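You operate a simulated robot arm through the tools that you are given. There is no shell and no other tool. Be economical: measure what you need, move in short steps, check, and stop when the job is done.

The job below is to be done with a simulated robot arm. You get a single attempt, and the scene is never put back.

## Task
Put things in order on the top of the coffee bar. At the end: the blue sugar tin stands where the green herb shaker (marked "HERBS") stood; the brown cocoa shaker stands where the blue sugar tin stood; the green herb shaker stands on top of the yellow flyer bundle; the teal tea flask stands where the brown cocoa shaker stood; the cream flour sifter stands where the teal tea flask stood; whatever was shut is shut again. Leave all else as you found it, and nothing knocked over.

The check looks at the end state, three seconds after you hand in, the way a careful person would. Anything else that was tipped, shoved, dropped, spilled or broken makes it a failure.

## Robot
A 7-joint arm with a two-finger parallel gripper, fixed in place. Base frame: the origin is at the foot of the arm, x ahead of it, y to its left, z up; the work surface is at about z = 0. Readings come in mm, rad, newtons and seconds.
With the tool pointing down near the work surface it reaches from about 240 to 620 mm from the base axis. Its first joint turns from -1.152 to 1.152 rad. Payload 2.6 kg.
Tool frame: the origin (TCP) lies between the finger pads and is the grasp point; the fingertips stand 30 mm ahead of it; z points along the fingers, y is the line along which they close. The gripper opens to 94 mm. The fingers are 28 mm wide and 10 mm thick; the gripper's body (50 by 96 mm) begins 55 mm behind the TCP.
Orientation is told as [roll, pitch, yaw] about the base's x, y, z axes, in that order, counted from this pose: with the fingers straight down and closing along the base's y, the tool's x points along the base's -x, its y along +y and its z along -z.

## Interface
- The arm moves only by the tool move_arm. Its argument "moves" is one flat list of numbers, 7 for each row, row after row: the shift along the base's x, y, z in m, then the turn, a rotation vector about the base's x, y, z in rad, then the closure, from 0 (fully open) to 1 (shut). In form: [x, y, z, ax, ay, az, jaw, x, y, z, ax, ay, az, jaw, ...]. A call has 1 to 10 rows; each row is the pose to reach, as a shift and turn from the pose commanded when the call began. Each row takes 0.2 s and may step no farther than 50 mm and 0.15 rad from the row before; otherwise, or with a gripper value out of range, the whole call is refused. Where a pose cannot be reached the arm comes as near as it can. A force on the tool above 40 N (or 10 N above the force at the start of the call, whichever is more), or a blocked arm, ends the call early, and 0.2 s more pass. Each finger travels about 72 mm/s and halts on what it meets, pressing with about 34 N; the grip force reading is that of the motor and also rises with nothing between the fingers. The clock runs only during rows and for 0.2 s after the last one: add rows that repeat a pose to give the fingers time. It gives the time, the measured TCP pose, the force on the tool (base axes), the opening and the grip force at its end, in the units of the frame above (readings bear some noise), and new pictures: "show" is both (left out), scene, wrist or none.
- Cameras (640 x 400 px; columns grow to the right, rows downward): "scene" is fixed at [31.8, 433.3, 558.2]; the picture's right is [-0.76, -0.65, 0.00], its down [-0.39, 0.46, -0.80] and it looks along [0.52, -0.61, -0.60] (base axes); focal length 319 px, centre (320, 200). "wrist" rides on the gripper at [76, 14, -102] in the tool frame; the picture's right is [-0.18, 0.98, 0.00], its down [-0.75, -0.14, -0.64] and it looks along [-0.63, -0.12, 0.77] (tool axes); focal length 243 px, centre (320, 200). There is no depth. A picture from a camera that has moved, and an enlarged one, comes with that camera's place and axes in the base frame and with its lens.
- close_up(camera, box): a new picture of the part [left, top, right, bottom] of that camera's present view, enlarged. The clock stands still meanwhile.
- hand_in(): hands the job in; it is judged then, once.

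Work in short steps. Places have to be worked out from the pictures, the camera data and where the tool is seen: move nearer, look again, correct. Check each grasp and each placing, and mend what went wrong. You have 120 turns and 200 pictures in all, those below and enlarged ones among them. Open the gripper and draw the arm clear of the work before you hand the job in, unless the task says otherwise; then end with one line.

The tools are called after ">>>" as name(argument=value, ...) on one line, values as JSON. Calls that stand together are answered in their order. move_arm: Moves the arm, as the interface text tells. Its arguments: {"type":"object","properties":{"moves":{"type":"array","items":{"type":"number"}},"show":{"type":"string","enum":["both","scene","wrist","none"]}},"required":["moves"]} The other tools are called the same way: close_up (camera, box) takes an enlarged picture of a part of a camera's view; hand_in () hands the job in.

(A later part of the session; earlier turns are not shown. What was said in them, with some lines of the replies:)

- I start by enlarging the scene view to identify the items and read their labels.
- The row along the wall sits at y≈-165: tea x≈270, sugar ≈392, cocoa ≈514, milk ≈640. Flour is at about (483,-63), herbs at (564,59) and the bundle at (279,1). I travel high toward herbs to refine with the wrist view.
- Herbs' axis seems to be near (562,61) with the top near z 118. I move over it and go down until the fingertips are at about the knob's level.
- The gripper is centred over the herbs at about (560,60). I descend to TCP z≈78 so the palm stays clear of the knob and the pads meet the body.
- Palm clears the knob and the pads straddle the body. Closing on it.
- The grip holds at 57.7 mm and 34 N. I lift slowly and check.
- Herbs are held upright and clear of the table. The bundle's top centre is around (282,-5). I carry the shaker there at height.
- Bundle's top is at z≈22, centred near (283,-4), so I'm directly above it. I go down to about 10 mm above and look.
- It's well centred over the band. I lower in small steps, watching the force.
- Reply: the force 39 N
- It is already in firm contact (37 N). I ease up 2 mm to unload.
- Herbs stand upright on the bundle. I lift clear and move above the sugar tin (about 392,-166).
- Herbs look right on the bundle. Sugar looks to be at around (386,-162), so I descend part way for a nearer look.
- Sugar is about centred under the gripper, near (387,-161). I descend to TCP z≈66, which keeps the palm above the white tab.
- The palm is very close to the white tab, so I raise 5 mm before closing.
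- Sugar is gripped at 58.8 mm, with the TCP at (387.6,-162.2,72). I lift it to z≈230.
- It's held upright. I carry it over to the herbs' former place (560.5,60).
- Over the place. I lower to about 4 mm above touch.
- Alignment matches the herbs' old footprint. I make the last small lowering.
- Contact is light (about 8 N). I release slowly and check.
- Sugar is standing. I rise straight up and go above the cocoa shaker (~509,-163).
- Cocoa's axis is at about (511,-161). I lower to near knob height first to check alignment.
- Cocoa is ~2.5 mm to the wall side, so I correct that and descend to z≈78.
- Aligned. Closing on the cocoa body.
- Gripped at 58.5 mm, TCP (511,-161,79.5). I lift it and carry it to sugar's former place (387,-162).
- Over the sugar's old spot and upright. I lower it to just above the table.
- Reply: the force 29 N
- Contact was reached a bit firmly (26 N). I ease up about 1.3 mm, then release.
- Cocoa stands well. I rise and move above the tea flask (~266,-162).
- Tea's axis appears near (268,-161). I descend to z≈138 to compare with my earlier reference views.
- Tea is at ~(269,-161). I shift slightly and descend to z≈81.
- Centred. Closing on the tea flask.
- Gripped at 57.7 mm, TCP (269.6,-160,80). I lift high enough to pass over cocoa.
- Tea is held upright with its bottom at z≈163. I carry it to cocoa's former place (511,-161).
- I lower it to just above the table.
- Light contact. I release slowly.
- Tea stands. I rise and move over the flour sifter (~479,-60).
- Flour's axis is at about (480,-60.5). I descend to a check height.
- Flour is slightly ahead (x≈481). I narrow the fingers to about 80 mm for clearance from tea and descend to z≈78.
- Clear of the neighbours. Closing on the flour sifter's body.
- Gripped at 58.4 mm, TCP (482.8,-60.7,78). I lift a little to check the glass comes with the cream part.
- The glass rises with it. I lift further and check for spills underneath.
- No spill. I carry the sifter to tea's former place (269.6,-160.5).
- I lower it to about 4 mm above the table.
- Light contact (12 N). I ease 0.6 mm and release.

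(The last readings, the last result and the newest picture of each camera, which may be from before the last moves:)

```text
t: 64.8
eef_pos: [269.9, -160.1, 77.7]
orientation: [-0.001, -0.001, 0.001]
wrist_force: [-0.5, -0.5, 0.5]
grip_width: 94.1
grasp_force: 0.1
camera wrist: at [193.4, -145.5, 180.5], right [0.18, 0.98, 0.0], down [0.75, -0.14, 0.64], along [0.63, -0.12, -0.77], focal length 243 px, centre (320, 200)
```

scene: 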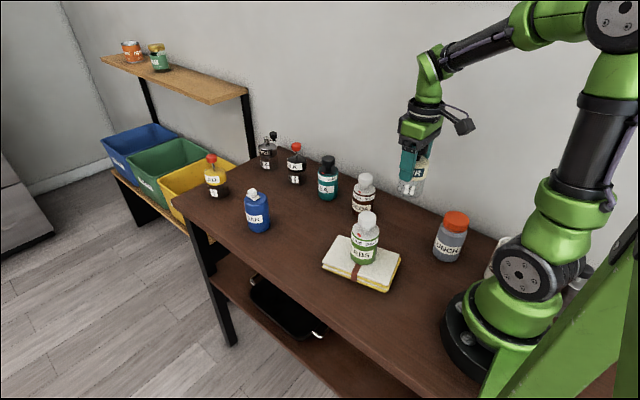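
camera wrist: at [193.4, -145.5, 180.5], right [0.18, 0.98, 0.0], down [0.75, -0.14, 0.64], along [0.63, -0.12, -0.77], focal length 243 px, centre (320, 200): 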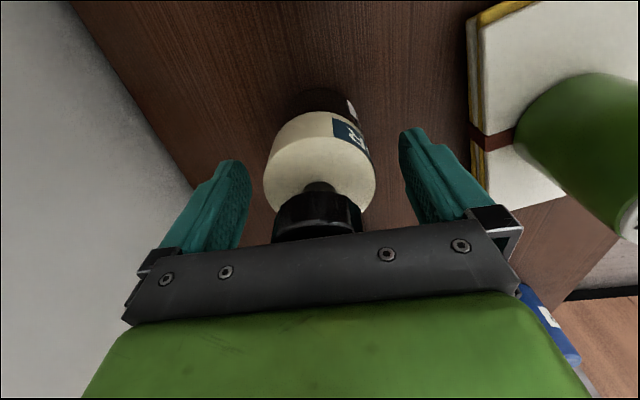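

It stands upright. I rise straight up, back to the starting height, for a final look.

>>> move_arm(moves=[0, 0, 0.03, 0, 0, 0, 0, 0, 0, 0.07, 0, 0, 0, 0, 0, 0, 0.115, 0, 0, 0, 0, 0, 0, 0.16, 0, 0, 0, 0, 0, 0, 0.2, 0, 0, 0, 0, 0.04, 0, 0.22, 0, 0, 0, 0, 0.08, 0, 0.22, 0, 0, 0, 0, 0.08, 0, 0.22, 0, 0, 0, 0])

>>> close_up(camera="scene", box=[180, 120, 340, 240])

>>> close_up(camera="scene", box=[300, 150, 500, 300])

```text
t: 66.6
eef_pos: [351.5, -158.8, 298.1]
orientation: [0.001, 0.0, 0.001]
wrist_force: [-0.3, -0.4, 0.1]
grip_width: 94.1
grasp_force: 0.1
camera wrist: at [276.0, -144.4, 401.1], right [0.18, 0.98, 0.0], down [0.75, -0.14, 0.64], along [0.63, -0.12, -0.77], focal length 243 px, centre (320, 200)
```

scene: 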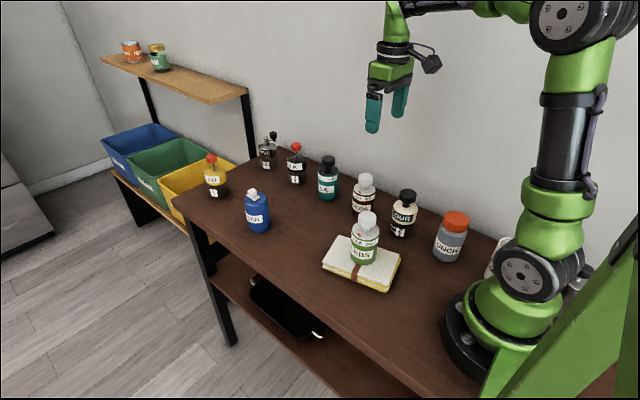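
wrist: 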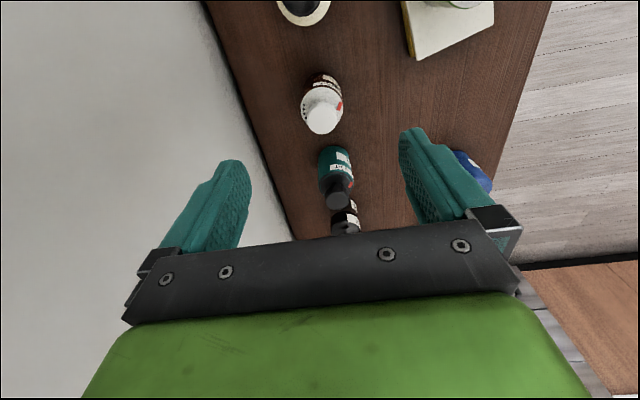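

```text
3.33 times, centred on (260, 180) of scene
camera zoom: at [31.8, 433.3, 558.2], right [-0.76, -0.65, 0.0], down [-0.39, 0.46, -0.8], along [0.52, -0.61, -0.6], focal length 1064 px, centre (520, 267)
```

zoom: 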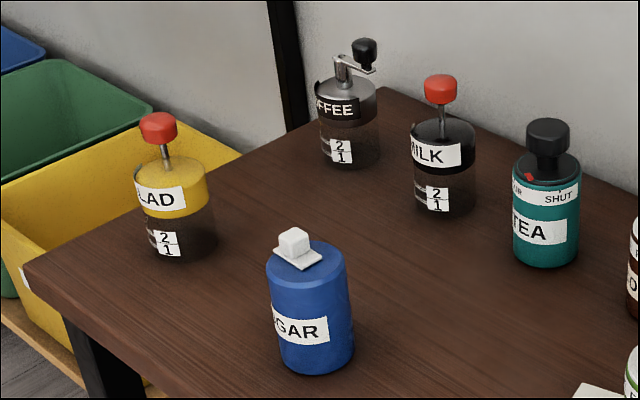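

```text
2.67 times, centred on (400, 225) of scene
camera zoom: at [31.8, 433.3, 558.2], right [-0.76, -0.65, 0.0], down [-0.39, 0.46, -0.8], along [0.52, -0.61, -0.6], focal length 851 px, centre (107, 133)
```

zoom: 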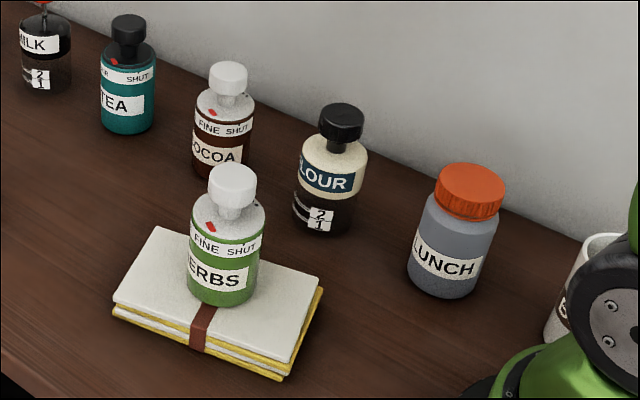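

All five items stand upright in their target places, the dials look unchanged, nothing is spilled, and the arm is clear. I hand in.

>>> hand_in()

```text
The job is handed in.
```

The job is handed in: sugar, cocoa, tea and flour stand in their new places and the herb shaker is on the flyer bundle. All are upright, with nothing knocked over or spilled that I could see. I opened nothing, so nothing needed shutting again.
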